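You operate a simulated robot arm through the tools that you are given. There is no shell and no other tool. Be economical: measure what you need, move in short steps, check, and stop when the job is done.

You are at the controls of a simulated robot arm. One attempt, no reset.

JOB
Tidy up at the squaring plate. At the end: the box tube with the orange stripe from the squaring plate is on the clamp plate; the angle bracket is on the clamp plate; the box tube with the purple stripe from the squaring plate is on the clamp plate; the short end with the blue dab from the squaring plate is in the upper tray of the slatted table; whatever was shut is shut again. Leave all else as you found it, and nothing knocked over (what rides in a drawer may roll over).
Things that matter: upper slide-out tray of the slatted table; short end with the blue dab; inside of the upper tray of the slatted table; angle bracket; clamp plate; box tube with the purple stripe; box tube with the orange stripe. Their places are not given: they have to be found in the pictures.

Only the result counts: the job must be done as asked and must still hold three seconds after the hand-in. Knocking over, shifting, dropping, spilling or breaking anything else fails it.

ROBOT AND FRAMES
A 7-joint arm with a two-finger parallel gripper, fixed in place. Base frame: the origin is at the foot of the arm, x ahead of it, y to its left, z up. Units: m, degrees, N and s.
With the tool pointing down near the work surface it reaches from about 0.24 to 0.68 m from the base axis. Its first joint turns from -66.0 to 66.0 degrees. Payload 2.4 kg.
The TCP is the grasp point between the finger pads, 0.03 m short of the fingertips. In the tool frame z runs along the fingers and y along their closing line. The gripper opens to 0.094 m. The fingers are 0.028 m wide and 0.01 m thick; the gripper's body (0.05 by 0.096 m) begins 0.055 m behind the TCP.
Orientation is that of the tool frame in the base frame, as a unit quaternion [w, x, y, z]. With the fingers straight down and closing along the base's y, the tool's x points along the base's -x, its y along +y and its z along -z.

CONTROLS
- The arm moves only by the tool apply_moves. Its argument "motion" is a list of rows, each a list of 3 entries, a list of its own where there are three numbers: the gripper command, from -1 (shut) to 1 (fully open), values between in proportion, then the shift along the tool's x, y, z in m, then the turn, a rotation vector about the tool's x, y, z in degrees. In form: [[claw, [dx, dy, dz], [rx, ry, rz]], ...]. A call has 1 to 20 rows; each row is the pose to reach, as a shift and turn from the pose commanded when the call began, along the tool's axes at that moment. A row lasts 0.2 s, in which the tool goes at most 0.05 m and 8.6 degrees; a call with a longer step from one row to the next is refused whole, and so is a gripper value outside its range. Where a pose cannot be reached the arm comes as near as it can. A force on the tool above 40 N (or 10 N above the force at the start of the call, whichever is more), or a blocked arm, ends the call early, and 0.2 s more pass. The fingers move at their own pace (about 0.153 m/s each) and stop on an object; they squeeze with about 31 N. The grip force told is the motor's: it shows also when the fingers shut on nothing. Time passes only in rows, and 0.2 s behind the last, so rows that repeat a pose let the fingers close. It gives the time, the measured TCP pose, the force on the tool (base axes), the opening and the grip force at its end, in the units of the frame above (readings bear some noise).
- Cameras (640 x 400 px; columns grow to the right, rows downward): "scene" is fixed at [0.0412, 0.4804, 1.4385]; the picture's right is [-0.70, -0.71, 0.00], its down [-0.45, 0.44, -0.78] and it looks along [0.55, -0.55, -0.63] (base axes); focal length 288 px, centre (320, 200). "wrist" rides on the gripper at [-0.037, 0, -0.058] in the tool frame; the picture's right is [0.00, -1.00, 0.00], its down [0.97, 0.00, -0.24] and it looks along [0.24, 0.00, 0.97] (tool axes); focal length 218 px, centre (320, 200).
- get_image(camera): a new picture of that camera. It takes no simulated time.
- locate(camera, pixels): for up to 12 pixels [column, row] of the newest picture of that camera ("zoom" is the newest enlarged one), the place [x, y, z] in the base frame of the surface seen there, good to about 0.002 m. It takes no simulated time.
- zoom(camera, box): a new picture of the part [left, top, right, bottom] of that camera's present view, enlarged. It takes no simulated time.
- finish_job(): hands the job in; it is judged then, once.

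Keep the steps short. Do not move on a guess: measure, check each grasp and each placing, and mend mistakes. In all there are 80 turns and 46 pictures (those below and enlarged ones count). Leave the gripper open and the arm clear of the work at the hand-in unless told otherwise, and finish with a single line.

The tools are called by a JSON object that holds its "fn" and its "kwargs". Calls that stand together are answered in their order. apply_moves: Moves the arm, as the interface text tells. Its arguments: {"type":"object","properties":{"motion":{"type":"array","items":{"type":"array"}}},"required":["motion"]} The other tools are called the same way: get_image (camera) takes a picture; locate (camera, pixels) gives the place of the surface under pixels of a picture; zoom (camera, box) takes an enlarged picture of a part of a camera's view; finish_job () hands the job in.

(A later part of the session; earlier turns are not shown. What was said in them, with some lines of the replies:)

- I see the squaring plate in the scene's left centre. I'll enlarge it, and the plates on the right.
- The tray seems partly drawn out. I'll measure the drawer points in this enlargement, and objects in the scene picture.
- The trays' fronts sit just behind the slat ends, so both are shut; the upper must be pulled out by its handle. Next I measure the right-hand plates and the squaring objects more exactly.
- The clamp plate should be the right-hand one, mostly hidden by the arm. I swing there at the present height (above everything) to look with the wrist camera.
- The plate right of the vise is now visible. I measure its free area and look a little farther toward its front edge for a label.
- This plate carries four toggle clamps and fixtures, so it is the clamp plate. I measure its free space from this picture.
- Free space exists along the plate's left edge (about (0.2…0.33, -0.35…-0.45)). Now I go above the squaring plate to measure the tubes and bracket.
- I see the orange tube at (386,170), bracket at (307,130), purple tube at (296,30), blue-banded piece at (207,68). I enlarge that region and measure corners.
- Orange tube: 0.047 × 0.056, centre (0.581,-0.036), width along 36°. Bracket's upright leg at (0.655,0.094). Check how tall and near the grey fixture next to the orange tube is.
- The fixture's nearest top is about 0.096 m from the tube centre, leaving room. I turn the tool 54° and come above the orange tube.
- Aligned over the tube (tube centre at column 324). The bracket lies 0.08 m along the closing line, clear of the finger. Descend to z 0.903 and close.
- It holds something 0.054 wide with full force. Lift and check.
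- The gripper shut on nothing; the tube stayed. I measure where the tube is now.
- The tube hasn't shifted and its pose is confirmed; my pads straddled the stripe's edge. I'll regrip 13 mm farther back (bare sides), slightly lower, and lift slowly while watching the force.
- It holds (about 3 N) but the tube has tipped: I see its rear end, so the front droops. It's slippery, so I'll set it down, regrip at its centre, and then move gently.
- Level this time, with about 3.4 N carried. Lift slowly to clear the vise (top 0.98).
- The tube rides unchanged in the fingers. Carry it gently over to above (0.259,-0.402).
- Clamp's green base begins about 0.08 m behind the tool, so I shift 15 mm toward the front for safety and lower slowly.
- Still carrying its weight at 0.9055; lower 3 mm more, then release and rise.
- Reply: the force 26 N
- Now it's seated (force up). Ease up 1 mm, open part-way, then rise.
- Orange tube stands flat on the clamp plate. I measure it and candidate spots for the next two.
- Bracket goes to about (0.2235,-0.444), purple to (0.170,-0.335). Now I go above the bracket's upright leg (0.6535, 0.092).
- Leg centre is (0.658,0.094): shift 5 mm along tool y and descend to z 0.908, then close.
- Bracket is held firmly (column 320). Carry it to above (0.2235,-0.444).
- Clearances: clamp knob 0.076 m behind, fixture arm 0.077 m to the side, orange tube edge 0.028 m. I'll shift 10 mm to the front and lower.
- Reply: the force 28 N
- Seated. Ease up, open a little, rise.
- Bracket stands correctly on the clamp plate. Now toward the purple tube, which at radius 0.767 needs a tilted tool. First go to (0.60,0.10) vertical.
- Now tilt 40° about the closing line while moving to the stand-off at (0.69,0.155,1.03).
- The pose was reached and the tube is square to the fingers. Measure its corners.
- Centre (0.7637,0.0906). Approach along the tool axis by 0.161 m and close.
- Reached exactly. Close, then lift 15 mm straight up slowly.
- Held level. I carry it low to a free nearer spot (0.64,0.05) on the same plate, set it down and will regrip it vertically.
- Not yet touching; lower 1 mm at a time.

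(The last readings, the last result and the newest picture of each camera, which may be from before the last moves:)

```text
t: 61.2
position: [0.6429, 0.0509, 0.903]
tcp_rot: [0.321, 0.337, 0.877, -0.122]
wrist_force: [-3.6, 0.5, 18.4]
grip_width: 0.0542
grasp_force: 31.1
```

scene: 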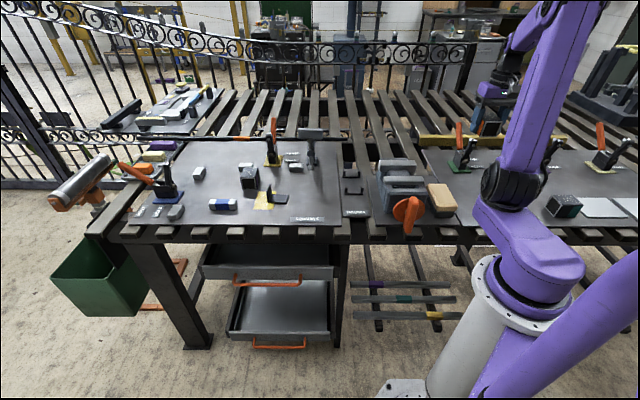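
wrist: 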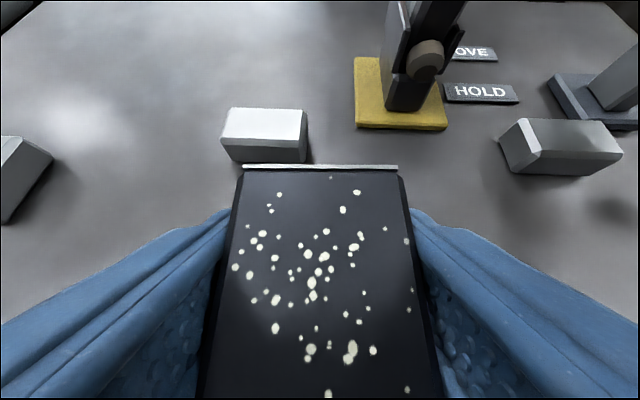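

Seated. Release and retreat along the tool axis.

{"fn": "apply_moves", "kwargs": {"motion": [[-1, [-0.0005, 0, -0.0005], [0, 0, 0]], [0.6, [-0.0005, 0, -0.0005], [0, 0, 0]], [0.6, [-0.0005, 0, -0.0005], [0, 0, 0]], [0.6, [-0.001, 0, -0.01], [0, 0, 0]], [0.6, [-0.005, 0, -0.04], [0, 0, 0]], [0.6, [-0.02, 0, -0.08], [0, 0, 0]], [0.6, [-0.04, 0, -0.12], [0, 0, 0]], [0.6, [-0.06, 0, -0.15], [0, 0, 0]]]}}

```text
t: 63.0
position: [0.6032, 0.0851, 1.055]
tcp_rot: [0.319, 0.337, 0.877, -0.123]
wrist_force: [0.2, 0.3, -0.9]
grip_width: 0.0748
grasp_force: 0.1
```

{"fn": "apply_moves", "kwargs": {"motion": [[0.6, [-0.003, 0, 0.005], [0, 8, 0]], [0.6, [-0.006, 0, 0.015], [0, 16, 0]], [0.6, [-0.01, 0, 0.03], [0, 24, 0]], [0.6, [-0.014, 0, 0.045], [0, 32, 0]], [0.6, [-0.018, 0.0008, 0.056], [0, 40, 0]], [0.6, [-0.018, 0.0008, 0.056], [0, 40, 0]]]}}

{"fn": "get_image", "kwargs": {"camera": "wrist"}}

```text
t: 64.4
position: [0.6418, 0.0533, 1.023]
tcp_rot: [-0.001, 0.359, 0.933, -0.001]
wrist_force: [0.3, 0.0, 0.5]
grip_width: 0.0751
grasp_force: 0.1
```

```text
16 pictures are left
```

wrist: 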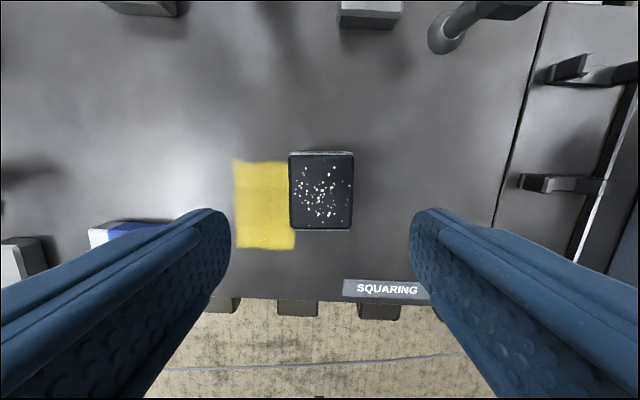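

{"fn": "locate", "kwargs": {"camera": "wrist", "pixels": [[292, 156], [351, 156], [349, 226], [293, 226], [321, 191]]}}

```text
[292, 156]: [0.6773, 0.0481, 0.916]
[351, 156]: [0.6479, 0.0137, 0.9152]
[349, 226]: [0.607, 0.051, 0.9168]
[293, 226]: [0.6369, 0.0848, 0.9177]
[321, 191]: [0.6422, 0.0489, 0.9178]
```

Centre (0.642,0.0494). Descend, grip and test-lift.

{"fn": "apply_moves", "kwargs": {"motion": [[0.6, [-0.003, -0.0015, 0.03], [0, 0, 0]], [0.6, [-0.003, -0.0015, 0.065], [0, 0, 0]], [0.6, [-0.003, -0.0015, 0.095], [0, 0, 0]], [0.6, [-0.003, -0.0015, 0.115], [0, 0, 0]], [0.6, [-0.003, -0.0015, 0.1205], [0, 0, 0]], [0.6, [-0.003, -0.0015, 0.1205], [0, 0, 0]], [-1, [-0.003, -0.0015, 0.1205], [0, 0, 0]], [-1, [-0.003, -0.0015, 0.1205], [0, 0, 0]], [-1, [-0.003, -0.0015, 0.1205], [0, 0, 0]], [-1, [-0.003, -0.0015, 0.1205], [0, 0, 0]]]}}

{"fn": "apply_moves", "kwargs": {"motion": [[-1, [0, 0, -0.002], [0, 0, 0]], [-1, [0, 0, -0.006], [0, 0, 0]], [-1, [0, 0, -0.014], [0, 0, 0]], [-1, [0, 0, -0.026], [0, 0, 0]], [-1, [0, 0, -0.043], [0, 0, 0]], [-1, [0, 0, -0.063], [0, 0, 0]], [-1, [0, 0, -0.083], [0, 0, 0]], [-1, [0, 0, -0.103], [0, 0, 0]], [-1, [0, 0, -0.123], [0, 0, 0]], [-1, [0, 0, -0.143], [0, 0, 0]], [-1, [0, 0, -0.163], [0, 0, 0]], [-1, [0, 0, -0.18], [0, 0, 0]], [-1, [0, 0, -0.19], [0, 0, 0]], [-1, [0, 0, -0.195], [0, 0, 0]]]}}

{"fn": "get_image", "kwargs": {"camera": "wrist"}}

```text
t: 66.6
position: [0.6434, 0.0499, 0.9031]
tcp_rot: [-0.001, 0.358, 0.934, 0.001]
wrist_force: [0.4, -0.5, -0.4]
grip_width: 0.054
grasp_force: 30.9
```

```text
t: 69.6
position: [0.6426, 0.0477, 1.098]
tcp_rot: [0.0, 0.36, 0.933, 0.0]
wrist_force: [0.0, -0.3, -2.6]
grip_width: 0.0541
grasp_force: 30.2
```

```text
15 pictures are left
```

wrist: 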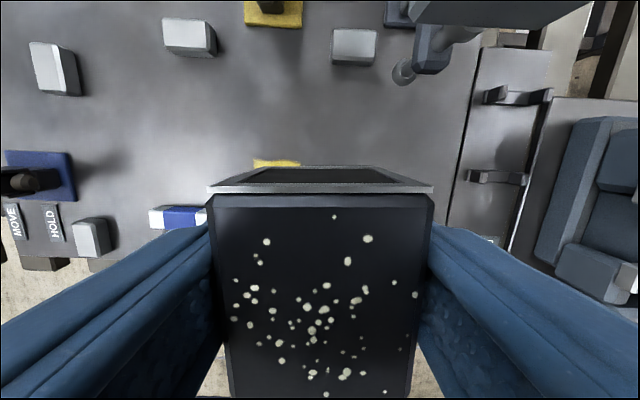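

Held securely. Carry gently to above (0.170,-0.335).

{"fn": "apply_moves", "kwargs": {"motion": [[-1, [0.0013, -0.008, 0], [0, 0, 0]], [-1, [0.0038, -0.0237, 0], [0, 0, 0]], [-1, [0.0075, -0.0474, 0], [0, 0, 0]], [-1, [0.0125, -0.079, 0], [0, 0, 0.5]], [-1, [0.0183, -0.1156, 0], [0, 0, 1]], [-1, [0.0241, -0.1521, 0], [0, 0, 1.5]], [-1, [0.0299, -0.1887, 0], [0, 0, 2]], [-1, [0.0357, -0.2252, 0], [0, 0, 2.5]], [-1, [0.0414, -0.2617, 0], [0, 0, 3]], [-1, [0.0472, -0.2983, 0], [0, 0, 3]], [-1, [0.053, -0.3348, 0], [0, 0, 3]], [-1, [0.0588, -0.3714, 0], [0, 0, 3]], [-1, [0.0646, -0.4079, 0], [0, 0, 3]], [-1, [0.0704, -0.4445, 0], [0, 0, 3]], [-1, [0.0762, -0.481, 0], [0, 0, 3]], [-1, [0.082, -0.5176, 0], [0, 0, 3]], [-1, [0.087, -0.5492, 0], [0, 0, 3]], [-1, [0.0907, -0.5729, 0], [0, 0, 3]], [-1, [0.0932, -0.5887, 0], [0, 0, 3]], [-1, [0.0951, -0.6005, 0], [0, 0, 3]]]}}

{"fn": "get_image", "kwargs": {"camera": "wrist"}}

```text
t: 73.8
position: [0.1698, -0.3326, 1.0982]
tcp_rot: [0.0, 0.383, 0.924, 0.0]
wrist_force: [-0.4, 0.1, -1.9]
grip_width: 0.054
grasp_force: 31.9
```

```text
14 pictures are left
```

wrist: 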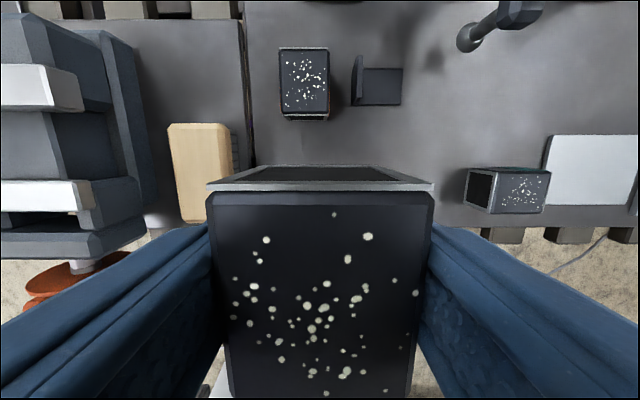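

Clear space below. Lower to contact.

{"fn": "apply_moves", "kwargs": {"motion": [[-1, [0, 0, 0.01], [0, 0, 0]], [-1, [0, 0, 0.03], [0, 0, 0]], [-1, [0, 0, 0.055], [0, 0, 0]], [-1, [0, 0, 0.08], [0, 0, 0]], [-1, [0, 0, 0.105], [0, 0, 0]], [-1, [0, 0, 0.13], [0, 0, 0]], [-1, [0, 0, 0.15], [0, 0, 0]], [-1, [0, 0, 0.168], [0, 0, 0]], [-1, [0, 0, 0.18], [0, 0, 0]], [-1, [0, 0, 0.187], [0, 0, 0]], [-1, [0, 0, 0.191], [0, 0, 0]], [-1, [0, 0, 0.193], [0, 0, 0]], [-1, [0, 0, 0.1945], [0, 0, 0]], [-1, [0, 0, 0.1955], [0, 0, 0]]]}}

{"fn": "apply_moves", "kwargs": {"motion": [[-1, [0, 0, 0.001], [0, 0, 0]], [-1, [0, 0, 0.0015], [0, 0, 0]], [-1, [0, 0, 0.002], [0, 0, 0]]]}}

```text
t: 76.8
position: [0.1708, -0.3328, 0.9029]
tcp_rot: [0.0, 0.383, 0.924, 0.0]
wrist_force: [-0.1, 1.7, 3.4]
grip_width: 0.0543
grasp_force: 30.8
```

```text
t: 77.6
position: [0.1697, -0.3338, 0.9018]
tcp_rot: [-0.001, 0.384, 0.923, 0.0]
wrist_force: [0.8, 6.2, 26.7]
grip_width: 0.0543
grasp_force: 30.8
```

Seated. Release and rise.

{"fn": "apply_moves", "kwargs": {"motion": [[-1, [0, 0, -0.001], [0, 0, 0]], [0.5, [0, 0, -0.001], [0, 0, 0]], [0.5, [0, 0, -0.001], [0, 0, 0]], [0.5, [0, 0, -0.003], [0, 0, 0]], [0.5, [0, 0, -0.02], [0, 0, 0]], [0.5, [0, 0, -0.05], [0, 0, 0]], [0.5, [0, 0, -0.1], [0, 0, 0]], [0.5, [0, 0, -0.15], [0, 0, 0]], [0.5, [0, 0, -0.195], [0, 0, 0]]]}}

{"fn": "get_image", "kwargs": {"camera": "wrist"}}

```text
t: 79.6
position: [0.17, -0.3336, 1.0959]
tcp_rot: [0.0, 0.384, 0.924, 0.0]
wrist_force: [-0.8, 0.0, -0.2]
grip_width: 0.0704
grasp_force: 0.1
```

```text
13 pictures are left
```

wrist: 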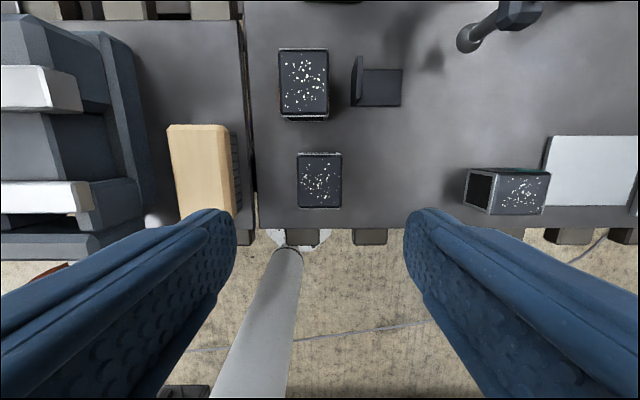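

All three stand on the clamp plate. Now the tray: measure its handle bar in the scene picture (around (268,284)).

{"fn": "zoom", "kwargs": {"camera": "scene", "box": [220, 255, 316, 315]}}

```text
6.67 times, centred on (268, 285) of scene
```

zoom: 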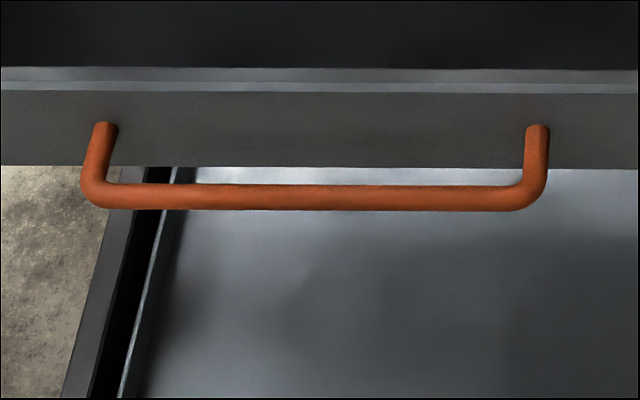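

{"fn": "locate", "kwargs": {"camera": "zoom", "pixels": [[320, 187], [320, 197], [320, 207], [120, 197], [500, 198], [320, 85], [320, 130], [320, 162], [320, 72], [100, 140], [540, 140]]}}

```text
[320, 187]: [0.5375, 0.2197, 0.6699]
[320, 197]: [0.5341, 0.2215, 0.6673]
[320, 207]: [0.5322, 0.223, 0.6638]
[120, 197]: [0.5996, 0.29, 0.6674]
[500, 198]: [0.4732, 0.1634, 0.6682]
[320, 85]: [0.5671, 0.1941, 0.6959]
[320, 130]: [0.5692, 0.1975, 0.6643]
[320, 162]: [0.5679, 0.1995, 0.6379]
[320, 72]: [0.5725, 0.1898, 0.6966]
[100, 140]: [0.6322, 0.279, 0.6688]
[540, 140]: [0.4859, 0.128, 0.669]
```

Bar axis is at (0.538,0.2175,0.666), front face 0.036 m behind it. I'll swing round to in front of the tray, turning 90°, staying high.

{"fn": "apply_moves", "kwargs": {"motion": [[0, [0.004, 0.035, 0], [0, 0, -4.5]], [0, [0.008, 0.08, 0], [0, 0, -9]], [0, [0.012, 0.125, 0], [0, 0, -13.5]], [0, [0.016, 0.17, 0], [0, 0, -18]], [0, [0.02, 0.215, 0], [0, 0, -22.5]], [0, [0.024, 0.26, 0], [0, 0, -27]], [0, [0.028, 0.305, 0], [0, 0, -31.5]], [0, [0.032, 0.35, 0], [0, 0, -36]], [0, [0.035, 0.395, 0], [0, 0, -40.5]], [0, [0.038, 0.434, 0], [0, 0, -45]], [0, [0.066, 0.455, 0], [0, 0, -49.5]], [0, [0.095, 0.476, 0], [0, 0, -54]], [0, [0.123, 0.498, 0], [0, 0, -58.5]], [0, [0.151, 0.519, 0], [0, 0, -63]], [0, [0.18, 0.54, 0], [0, 0, -67.5]], [-0.45, [0.208, 0.561, 0], [0, 0, -72]], [-0.45, [0.236, 0.582, 0], [0, 0, -76.5]], [-0.45, [0.265, 0.604, 0], [0, 0, -81]], [-0.45, [0.293, 0.625, 0], [0, 0, -85.5]], [-0.45, [0.321, 0.646, 0], [0, 0, -90]]]}}

```text
t: 83.8
position: [0.4015, 0.3498, 1.0967]
tcp_rot: [0.0, -0.382, 0.924, 0.0]
wrist_force: [-0.6, 1.1, -0.2]
grip_width: 0.0261
grasp_force: 0.0
```

Now tilt 50° and go down to the stand-off (0.449,0.307,0.772) in front of the handle.

{"fn": "apply_moves", "kwargs": {"motion": [[-0.45, [0, -0.007, 0.03], [7, 0, 0]], [-0.45, [-0.001, -0.014, 0.07], [14, 0, 0]], [-0.45, [-0.001, -0.021, 0.11], [21, 0, 0]], [-0.45, [-0.002, -0.028, 0.15], [28, 0, 0]], [-0.45, [-0.002, -0.035, 0.19], [35, 0, 0]], [-0.45, [-0.003, -0.042, 0.23], [42, 0, 0]], [-0.45, [-0.003, -0.05, 0.27], [50, 0, 0]], [-0.45, [-0.003, -0.058, 0.3], [50, 0, 0]], [-0.45, [-0.0033, -0.0639, 0.325], [50, 0, 0]], [-0.45, [-0.0033, -0.0639, 0.325], [50, 0, 0]]]}}

{"fn": "get_image", "kwargs": {"camera": "wrist"}}

{"fn": "get_image", "kwargs": {"camera": "scene"}}

```text
t: 86.0
position: [0.4493, 0.3062, 0.7701]
tcp_rot: [0.161, -0.346, 0.838, -0.39]
wrist_force: [-0.1, 0.0, 0.0]
grip_width: 0.0262
grasp_force: 0.0
```

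```text
11 pictures are left
```

wrist: 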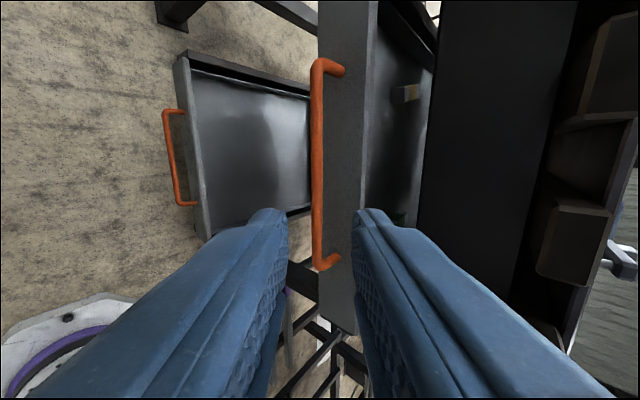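

```text
10 pictures are left
```

scene: 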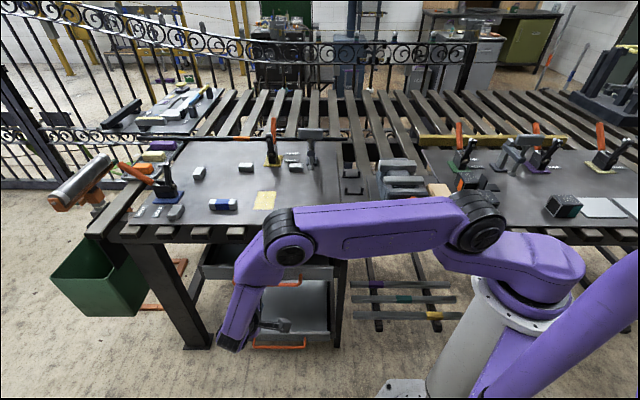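

The bar (column 318) lies between the fingers. Check its place from here.

{"fn": "locate", "kwargs": {"camera": "wrist", "pixels": [[318, 170], [318, 210], [318, 130], [340, 170], [360, 170], [407, 92], [385, 130], [335, 330], [340, 10]]}}

```text
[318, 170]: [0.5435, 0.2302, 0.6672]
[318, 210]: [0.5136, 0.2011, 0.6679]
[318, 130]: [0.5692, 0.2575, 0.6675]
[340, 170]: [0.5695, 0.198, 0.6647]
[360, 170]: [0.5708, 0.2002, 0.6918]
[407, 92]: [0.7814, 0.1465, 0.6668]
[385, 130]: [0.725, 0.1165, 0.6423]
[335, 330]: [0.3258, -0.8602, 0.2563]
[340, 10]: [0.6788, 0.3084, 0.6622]
```

Consistent. Advance 0.148 m along the tool axis and grip the bar.

{"fn": "apply_moves", "kwargs": {"motion": [[-0.45, [0, 0, 0.03], [0, 0, 0]], [-0.45, [0, -0.0005, 0.065], [0, 0, 0]], [-0.45, [0, -0.0009, 0.1], [0, 0, 0]], [-0.45, [0, -0.0009, 0.125], [0, 0, 0]], [-0.45, [0, -0.0009, 0.14], [0, 0, 0]], [-0.45, [0, -0.0009, 0.148], [0, 0, 0]], [-0.45, [0, -0.0009, 0.148], [0, 0, 0]], [-1, [0, -0.0009, 0.148], [0, 0, 0]], [-1, [0, -0.0009, 0.148], [0, 0, 0]], [-1, [0, -0.0009, 0.148], [0, 0, 0]]]}}

```text
t: 88.2
position: [0.5283, 0.2253, 0.6739]
tcp_rot: [0.16, -0.349, 0.838, -0.387]
wrist_force: [0.8, 5.2, -30.2]
grip_width: 0.0117
grasp_force: 44.8
```

Bar gripped (0.0117). A vertical strain of 30 N shows, so I yield 2 mm down and pull out gently.

{"fn": "apply_moves", "kwargs": {"motion": [[-1, [0, 0.0015, 0.0013], [0, 0, 0]], [-1, [0, 0.0047, -0.0025], [0, 0, 0]], [-1, [0, 0.0111, -0.0102], [0, 0, 0]], [-1, [0, 0.0208, -0.0217], [0, 0, 0]], [-1, [0, 0.0336, -0.037], [0, 0, 0]]]}}

```text
t: 89.4
position: [0.4932, 0.2611, 0.6725]
tcp_rot: [0.16, -0.346, 0.838, -0.391]
wrist_force: [-6.0, -5.0, -9.0]
grip_width: 0.0115
grasp_force: 45.0
```

Opens smoothly (0.05 m so far). Pull another 0.13 m.

{"fn": "apply_moves", "kwargs": {"motion": [[-1, [0, 0.0129, -0.0153], [0, 0, 0]], [-1, [0, 0.0257, -0.0306], [0, 0, 0]], [-1, [0, 0.0386, -0.046], [0, 0, 0]], [-1, [0, 0.0514, -0.0613], [0, 0, 0]], [-1, [0, 0.0643, -0.0766], [0, 0, 0]], [-1, [0, 0.0771, -0.0919], [0, 0, 0]], [-1, [0, 0.0836, -0.0996], [0, 0, 0]], [-1, [0, 0.0836, -0.0996], [0, 0, 0]]]}}

```text
t: 91.2
position: [0.4005, 0.3543, 0.6735]
tcp_rot: [0.16, -0.346, 0.837, -0.392]
wrist_force: [-10.0, -11.3, -10.2]
grip_width: 0.0116
grasp_force: 44.8
```

Tray is out 0.18 m. Release, back off, and rise upright.

{"fn": "apply_moves", "kwargs": {"motion": [[-0.45, [0, 0, 0], [0, 0, 0]], [-0.45, [0, 0, 0], [0, 0, 0]], [-0.45, [0, 0, -0.02], [0, 0, 0]], [-0.45, [0, 0, -0.06], [0, 0, 0]], [-0.45, [0, 0, -0.1], [0, 0, 0]], [-0.45, [0, -0.036, -0.1165], [0, 0, 0]], [-0.45, [0, -0.072, -0.133], [-7, 0, 0]], [-0.45, [0.001, -0.108, -0.1495], [-14, 0, 0]], [0, [0.001, -0.144, -0.166], [-21, 0, 0]], [0, [0.002, -0.18, -0.1825], [-28, 0, 0]], [0, [0.002, -0.216, -0.199], [-35, 0, 0]], [0, [0.003, -0.252, -0.2155], [-42, 0, 0]], [0, [0.003, -0.288, -0.232], [-50, 0, 0]], [0, [0.0034, -0.322, -0.2485], [-50, 0, 0]]]}}

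{"fn": "get_image", "kwargs": {"camera": "scene"}}

```text
t: 94.2
position: [0.4088, 0.3385, 1.0808]
tcp_rot: [-0.001, -0.382, 0.924, 0.001]
wrist_force: [0.7, 0.7, 0.4]
grip_width: 0.0469
grasp_force: 0.0
```

```text
9 pictures are left
```

scene: 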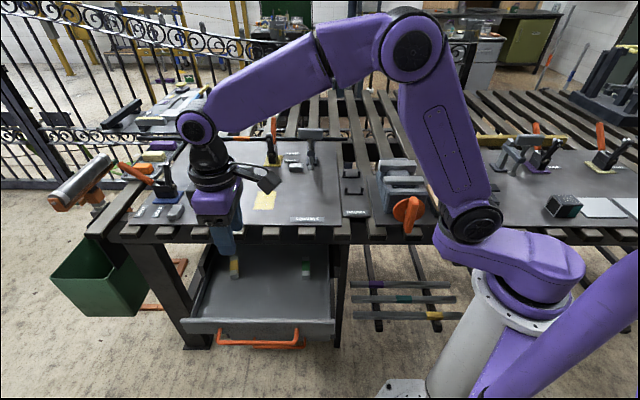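

Tray is open; two small items sit at its back, front half is free. Measure it.

{"fn": "locate", "kwargs": {"camera": "scene", "pixels": [[265, 300], [265, 285], [265, 322], [233, 268], [306, 268], [233, 278], [306, 276], [215, 300], [318, 300], [265, 268], [265, 318]]}}

```text
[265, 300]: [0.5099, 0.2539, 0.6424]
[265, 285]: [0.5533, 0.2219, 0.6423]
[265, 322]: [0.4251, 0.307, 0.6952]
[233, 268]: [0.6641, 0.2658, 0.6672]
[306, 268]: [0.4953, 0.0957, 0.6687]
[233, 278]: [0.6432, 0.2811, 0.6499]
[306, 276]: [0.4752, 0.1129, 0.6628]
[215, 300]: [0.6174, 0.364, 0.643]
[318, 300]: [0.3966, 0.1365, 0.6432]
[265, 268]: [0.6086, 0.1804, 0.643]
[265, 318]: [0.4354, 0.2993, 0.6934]
```

Drop spot chosen: (0.494,0.261) in the tray. Now to the blue-banded short end at (0.719,0.2155), with a 30° tilt along its length, stand-off first.

{"fn": "apply_moves", "kwargs": {"motion": [[0, [-0.007, -0.038, 0], [0, 0, 0]], [0, [-0.014, -0.077, 0], [0, 0, 0]], [0, [-0.021, -0.115, 0], [0, -5, 0]], [0, [-0.029, -0.153, 0], [0, -10, 0]], [0, [-0.036, -0.191, 0.01], [0, -15, 0]], [0, [-0.043, -0.23, 0.02], [0, -20, 0]], [0, [-0.05, -0.268, 0.04], [0, -25, 0]], [0, [-0.0574, -0.3063, 0.0658], [0, -30, 0]], [0, [-0.0574, -0.3063, 0.0658], [0, -30, 0]]]}}

{"fn": "get_image", "kwargs": {"camera": "wrist"}}

```text
t: 96.2
position: [0.6673, 0.1652, 1.0163]
tcp_rot: [0.241, -0.369, 0.892, 0.098]
wrist_force: [0.1, 0.2, -0.6]
grip_width: 0.0469
grasp_force: 0.1
```

```text
8 pictures are left
```

wrist: 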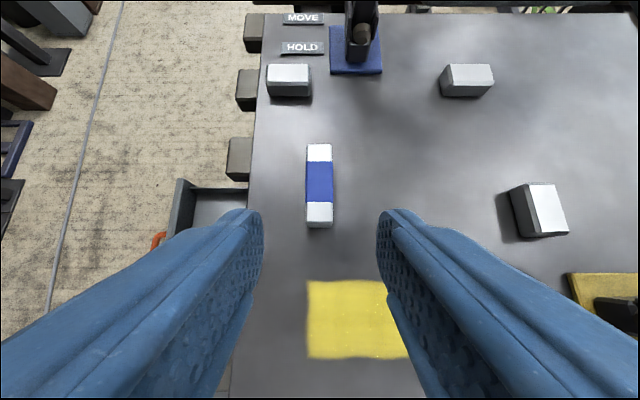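

{"fn": "locate", "kwargs": {"camera": "wrist", "pixels": [[309, 147], [330, 147], [331, 200], [308, 200], [320, 180], [320, 165]]}}

```text
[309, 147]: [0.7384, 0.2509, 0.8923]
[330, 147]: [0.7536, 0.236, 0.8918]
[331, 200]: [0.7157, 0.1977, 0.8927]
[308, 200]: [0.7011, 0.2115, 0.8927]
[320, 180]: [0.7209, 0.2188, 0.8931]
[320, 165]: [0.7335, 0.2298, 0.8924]
```

Aligned laterally. Approach 0.130 m along the tool axis and close.

{"fn": "apply_moves", "kwargs": {"motion": [[0, [0, 0, 0.03], [0, 0, 0]], [0, [0.001, 0, 0.065], [0, 0, 0]], [0, [0.0018, 0, 0.095], [0, 0, 0]], [0, [0.0018, 0, 0.118], [0, 0, 0]], [0, [0.0018, 0, 0.1303], [0, 0, 0]], [0, [0.0018, 0, 0.1303], [0, 0, 0]], [-1, [0.0018, 0, 0.1303], [0, 0, 0]], [-1, [0.0018, 0, 0.1303], [0, 0, 0]], [-1, [0.0018, 0, 0.1303], [0, 0, 0]], [-1, [0.0018, 0, 0.1303], [0, 0, 0]]]}}

{"fn": "apply_moves", "kwargs": {"motion": [[-1, [-0.001, 0, -0.0017], [0, 0, 0]], [-1, [-0.003, 0, -0.0052], [0, 0, 0]], [-1, [-0.007, 0, -0.0121], [0, 0, 0]], [-1, [-0.014, 0, -0.0242], [0, 0, 0]], [-1, [-0.022, 0, -0.0381], [0, 0, 0]]]}}

{"fn": "get_image", "kwargs": {"camera": "wrist"}}

```text
t: 98.4
position: [0.712, 0.211, 0.9027]
tcp_rot: [0.24, -0.369, 0.892, 0.098]
wrist_force: [1.2, 2.1, 8.8]
grip_width: 0.0246
grasp_force: 31.0
```

```text
t: 99.6
position: [0.7126, 0.2082, 0.9458]
tcp_rot: [0.238, -0.37, 0.893, 0.099]
wrist_force: [-0.1, -0.4, -4.5]
grip_width: 0.0249
grasp_force: 30.9
```

```text
7 pictures are left
```

wrist: 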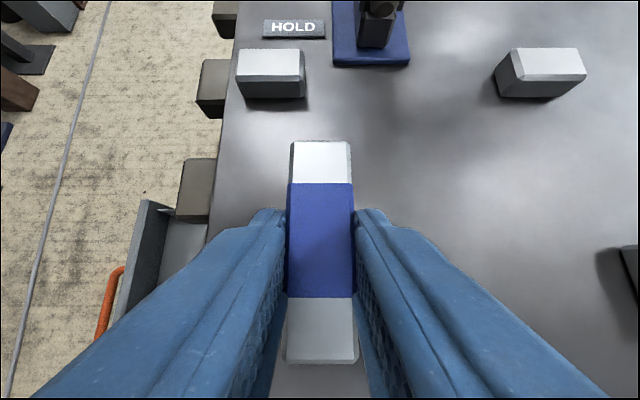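

Blue short end held (4.5 N). Lift and carry over the open front of the tray.

{"fn": "apply_moves", "kwargs": {"motion": [[-1, [-0.01, 0, -0.0173], [0, 0, 0]], [-1, [-0.022, 0, -0.038], [0, 0, 0]], [-1, [-0.033, 0, -0.057], [0, 0, 0]], [-1, [-0.04, 0, -0.0693], [0, 0, 0]], [-1, [-0.035, 0.01, -0.0722], [0, 0, 0]], [-1, [-0.026, 0.027, -0.0775], [0, 0, 0]], [-1, [-0.013, 0.05, -0.0848], [0, 0, 0]], [-1, [0, 0.075, -0.0925], [0, 0, 0]], [-1, [0.014, 0.101, -0.1004], [0, 0, 0]], [-1, [0.027, 0.126, -0.108], [0, 0, 0]], [-1, [0.04, 0.15, -0.1155], [0, 0, 0]], [-1, [0.052, 0.173, -0.1224], [0, 0, 0]], [-1, [0.061, 0.19, -0.1277], [0, 0, 0]], [-1, [0.067, 0.201, -0.131], [0, 0, 0]], [-1, [0.0698, 0.2064, -0.1327], [0, 0, 0]], [-1, [0.0698, 0.2064, -0.1327], [0, 0, 0]]]}}

{"fn": "get_image", "kwargs": {"camera": "wrist"}}

```text
t: 103.0
position: [0.4768, 0.2666, 1.0256]
tcp_rot: [0.24, -0.368, 0.893, 0.099]
wrist_force: [0.2, -0.7, -4.2]
grip_width: 0.025
grasp_force: 31.0
```

```text
6 pictures are left
```

wrist: 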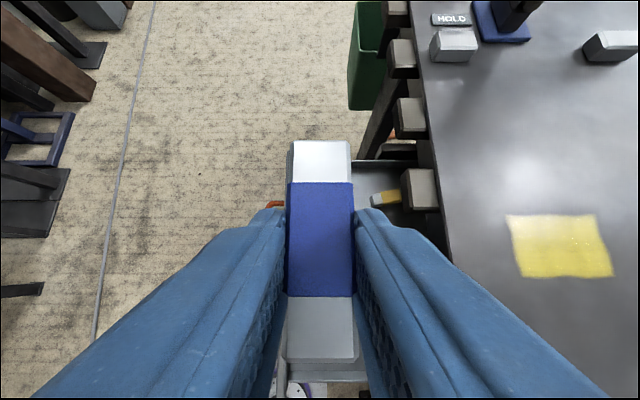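

In line over the tray front (handle visible to the left, slats to the right). Lower to z 0.69.

{"fn": "apply_moves", "kwargs": {"motion": [[-1, [0.008, 0, 0.0139], [0, 0, 0]], [-1, [0.024, 0, 0.0416], [0, 0, 0]], [-1, [0.042, 0, 0.0727], [0, 0, 0]], [-1, [0.06, 0, 0.1039], [0, 0, 0]], [-1, [0.078, 0, 0.1351], [0, 0, 0]], [-1, [0.096, 0, 0.1663], [0, 0, 0]], [-1, [0.114, 0, 0.1974], [0, 0, 0]], [-1, [0.13, 0, 0.2252], [0, 0, 0]], [-1, [0.145, 0, 0.2511], [0, 0, 0]], [-1, [0.157, 0, 0.2719], [0, 0, 0]], [-1, [0.164, 0, 0.284], [0, 0, 0]], [-1, [0.168, 0, 0.291], [0, 0, 0]]]}}

{"fn": "apply_moves", "kwargs": {"motion": [[-1, [0.0015, 0, 0.0026], [0, 0, 0]], [-1, [0.003, 0, 0.0052], [0, 0, 0]], [-1, [0.004, 0, 0.0069], [0, 0, 0]], [-1, [0.005, 0, 0.0087], [0, 0, 0]], [-1, [0.0055, 0, 0.0095], [0, 0, 0]], [-1, [0.006, 0, 0.0104], [0, 0, 0]], [-1, [0.0065, 0, 0.0113], [0, 0, 0]], [-1, [0.007, 0, 0.0121], [0, 0, 0]]]}}

```text
t: 105.6
position: [0.477, 0.2645, 0.6889]
tcp_rot: [0.24, -0.369, 0.893, 0.099]
wrist_force: [0.1, 1.3, -3.7]
grip_width: 0.0247
grasp_force: 31.1
```

```text
t: 107.4
position: [0.4773, 0.2664, 0.6767]
tcp_rot: [0.241, -0.369, 0.892, 0.099]
wrist_force: [-8.6, -6.1, 23.1]
grip_width: 0.0247
grasp_force: 31.7
```

Touches the tray floor. Release and rise straight up.

{"fn": "apply_moves", "kwargs": {"motion": [[-1, [-0.0007, 0, -0.0012], [0, 0, 0]], [-0.1, [-0.0007, 0, -0.0012], [0, 0, 0]], [-0.1, [-0.0007, 0, -0.0012], [0, 0, 0]], [-0.1, [-0.005, 0, -0.0087], [0, 0, 0]], [-0.1, [-0.02, 0, -0.0346], [0, 0, 0]], [-0.1, [-0.042, 0, -0.0727], [0, 0, 0]], [-0.1, [-0.064, 0, -0.1109], [0, 0, 0]], [-0.1, [-0.086, 0, -0.149], [0, 0, 0]], [-0.1, [-0.108, 0, -0.1871], [0, 0, 0]], [-0.1, [-0.13, 0, -0.2252], [0, 0, 0]], [-0.1, [-0.152, 0, -0.2633], [0, 0, 0]], [-0.1, [-0.174, 0, -0.3014], [0, 0, 0]], [-0.1, [-0.19, 0, -0.3291], [0, 0, 0]]]}}

{"fn": "get_image", "kwargs": {"camera": "scene"}}

```text
t: 110.2
position: [0.4781, 0.2657, 1.0564]
tcp_rot: [0.239, -0.369, 0.893, 0.099]
wrist_force: [0.0, 0.5, 0.0]
grip_width: 0.0423
grasp_force: 0.0
```

```text
5 pictures are left
```

scene: 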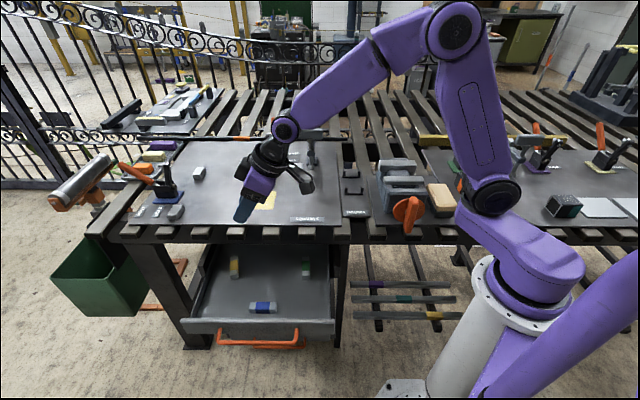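

Blue short end lies flat in the tray. Now to shut it: return to the stand-off before the handle, first upright.

{"fn": "apply_moves", "kwargs": {"motion": [[-0.45, [-0.001, 0.025, 0], [0, 6, 0]], [-0.45, [-0.003, 0.055, 0], [0, 12, 0]], [-0.45, [-0.005, 0.09, 0], [0, 18, 0]], [-0.45, [-0.007, 0.125, 0], [0, 24, 0]], [-0.45, [-0.0088, 0.15, 0], [0, 30, 0]], [-0.45, [-0.0088, 0.1605, 0], [0, 30, 0]]]}}

{"fn": "apply_moves", "kwargs": {"motion": [[-0.45, [0, 0.004, 0.03], [7, 0, 0]], [-0.45, [0, 0.008, 0.07], [14, 0, 0]], [-0.45, [0, 0.012, 0.11], [21, 0, 0]], [-0.45, [0, 0.016, 0.15], [28, 0, 0]], [-0.45, [0, 0.02, 0.19], [35, 0, 0]], [-0.45, [0, 0.024, 0.23], [42, 0, 0]], [-0.45, [0, 0.028, 0.27], [50, 0, 0]], [-0.45, [0, 0.031, 0.3], [50, 0, 0]], [-0.45, [0, 0.0336, 0.322], [50, 0, 0]], [-0.45, [0, 0.0336, 0.322], [50, 0, 0]]]}}

{"fn": "get_image", "kwargs": {"camera": "wrist"}}

```text
t: 111.6
position: [0.3694, 0.3852, 1.0603]
tcp_rot: [0.0, -0.382, 0.924, 0.0]
wrist_force: [-0.1, -0.3, 0.0]
grip_width: 0.0258
grasp_force: 0.2
```

```text
t: 113.8
position: [0.3467, 0.4077, 0.7369]
tcp_rot: [0.162, -0.346, 0.838, -0.39]
wrist_force: [-0.2, 0.6, -0.1]
grip_width: 0.026
grasp_force: 0.0
```

```text
4 pictures are left
```

wrist: 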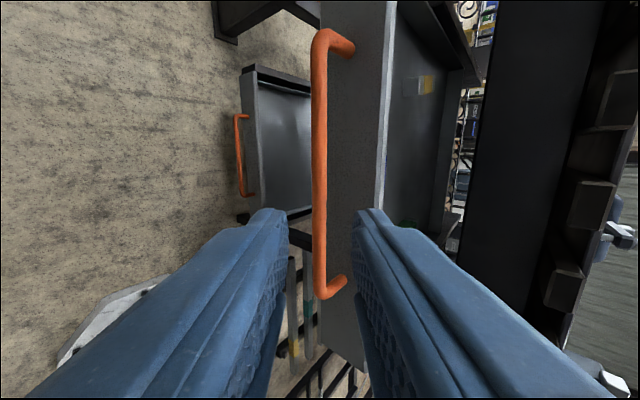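

Bar again between the fingers. Advance 0.0985 m and grip.

{"fn": "apply_moves", "kwargs": {"motion": [[-0.45, [0, 0, 0.03], [0, 0, 0]], [-0.45, [0, 0, 0.06], [0, 0, 0]], [-0.45, [0, 0, 0.085], [0, 0, 0]], [-0.45, [0, 0, 0.0985], [0, 0, 0]], [-0.45, [0, 0, 0.0985], [0, 0, 0]], [-1, [0, 0, 0.0985], [0, 0, 0]], [-1, [0, 0, 0.0985], [0, 0, 0]], [-1, [0, 0, 0.0985], [0, 0, 0]]]}}

```text
t: 115.6
position: [0.3994, 0.3555, 0.6735]
tcp_rot: [0.162, -0.346, 0.838, -0.39]
wrist_force: [5.2, 0.3, -4.7]
grip_width: 0.0117
grasp_force: 45.1
```

Push in 0.165 m gently.

{"fn": "apply_moves", "kwargs": {"motion": [[-1, [0, -0.0032, 0.0038], [0, 0, 0]], [-1, [0, -0.0096, 0.0115], [0, 0, 0]], [-1, [0, -0.0193, 0.023], [0, 0, 0]], [-1, [0, -0.0302, 0.036], [0, 0, 0]], [-1, [0, -0.0411, 0.049], [0, 0, 0]], [-1, [0, -0.0521, 0.062], [0, 0, 0]], [-1, [0, -0.063, 0.0751], [0, 0, 0]], [-1, [0, -0.0739, 0.0881], [0, 0, 0]], [-1, [0, -0.0842, 0.1003], [0, 0, 0]], [-1, [0, -0.0932, 0.1111], [0, 0, 0]], [-1, [0, -0.1003, 0.1195], [0, 0, 0]], [-1, [0, -0.1061, 0.1264], [0, 0, 0]]]}}

```text
t: 118.2
position: [0.5164, 0.2368, 0.6741]
tcp_rot: [0.163, -0.346, 0.837, -0.391]
wrist_force: [2.7, 6.7, 1.7]
grip_width: 0.0115
grasp_force: 45.0
```

Remaining about 16.5 mm; push slowly until it stops.

{"fn": "apply_moves", "kwargs": {"motion": [[-1, [0, -0.0032, 0.0038], [0, 0, 0]], [-1, [0, -0.0064, 0.0077], [0, 0, 0]], [-1, [0, -0.0084, 0.01], [0, 0, 0]], [-1, [0, -0.0096, 0.0115], [0, 0, 0]], [-1, [0, -0.0103, 0.0123], [0, 0, 0]], [-1, [0, -0.0109, 0.013], [0, 0, 0]], [-1, [0, -0.0116, 0.0138], [0, 0, 0]], [-1, [0, -0.0122, 0.0146], [0, 0, 0]], [-1, [0, -0.0129, 0.0153], [0, 0, 0]]]}}

```text
t: 120.3
position: [0.5266, 0.2278, 0.673]
tcp_rot: [0.162, -0.349, 0.836, -0.391]
wrist_force: [-7.8, -0.8, 6.3]
grip_width: 0.0115
grasp_force: 45.0
stopped in row 9: the force on the tool passed its limit (the readings are from after the stop); the commanded pose is now the measured one
```

It stopped against its end (d 0.211 versus an expected 0.2126). Release, back off and check the front with the scene camera.

{"fn": "apply_moves", "kwargs": {"motion": [[-0.45, [0, 0, 0], [0, 0, 0]], [-0.45, [0, 0, 0], [0, 0, 0]], [-0.45, [0, 0, -0.02], [0, 0, 0]], [-0.45, [0, 0, -0.06], [0, 0, 0]], [-0.45, [0, 0, -0.1], [0, 0, 0]], [-0.45, [0, 0, -0.14], [0, 0, 0]], [-0.45, [-0.03, 0.01, -0.17], [0, 0, 0]], [-0.45, [-0.03, 0.0, -0.21], [0, 0, 0]]]}}

{"fn": "zoom", "kwargs": {"camera": "scene", "box": [180, 220, 360, 360]}}

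```text
t: 122.2
position: [0.4335, 0.3618, 0.8086]
tcp_rot: [0.163, -0.349, 0.836, -0.391]
wrist_force: [-1.1, -0.7, 0.4]
grip_width: 0.0258
grasp_force: 0.1
```

```text
2.86 times, centred on (270, 290) of scene
```

zoom: 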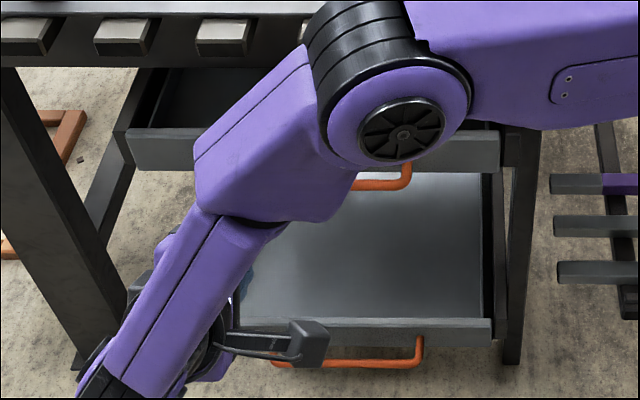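

{"fn": "locate", "kwargs": {"camera": "zoom", "pixels": [[140, 133], [492, 133], [170, 150], [480, 150], [405, 182]]}}

```text
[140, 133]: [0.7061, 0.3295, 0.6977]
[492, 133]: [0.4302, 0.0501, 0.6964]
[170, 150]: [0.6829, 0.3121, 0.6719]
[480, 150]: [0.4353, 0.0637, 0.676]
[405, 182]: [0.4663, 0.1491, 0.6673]
```

The tray front is back at its original place (d 0.266 before and now), so it's shut. Raise the arm clear, open, and take a final look.

{"fn": "apply_moves", "kwargs": {"motion": [[0, [0.004, -0.027, -0.023], [-6, 0, 0]], [0, [0.008, -0.054, -0.046], [-12, 0, 0]], [0, [0.012, -0.08, -0.068], [-19, 0, 0]], [0.5, [0.016, -0.107, -0.091], [-26, 0, 0]], [1, [0.02, -0.134, -0.113], [-33, 0, 0]], [1, [0.024, -0.161, -0.136], [-40, 0, 0]], [1, [0.028, -0.188, -0.159], [-46, 0, 0]], [1, [0.032, -0.2144, -0.1815], [-50, 0, 0]], [1, [0.032, -0.2144, -0.1815], [-50, 0, 0]], [1, [0.032, -0.2144, -0.1815], [-50, 0, 0]]]}}

{"fn": "get_image", "kwargs": {"camera": "scene"}}

```text
t: 124.3
position: [0.4126, 0.339, 1.0918]
tcp_rot: [-0.001, -0.385, 0.923, 0.0]
wrist_force: [-0.3, -0.6, -0.4]
grip_width: 0.0941
grasp_force: 0.2
```

```text
2 pictures are left
```

scene: 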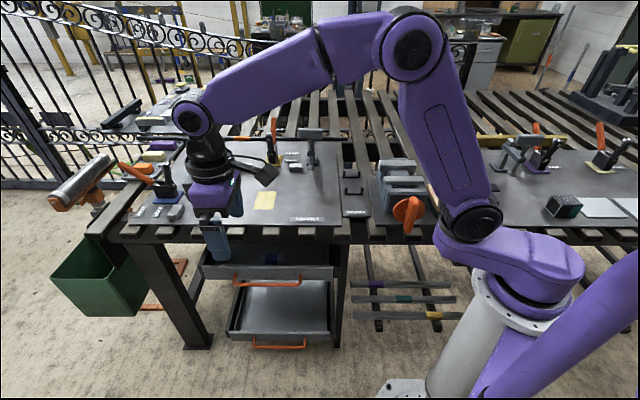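

The tray is shut with the blue short end inside, the two tubes and the bracket are on the clamp plate, and the arm is clear with the gripper open. I hand in.

{"fn": "finish_job", "kwargs": {}}

```text
The job is handed in.
```

Job handed in: both box tubes and the angle bracket are on the clamp plate, and the blue-dab short end is in the upper tray, which is shut again.
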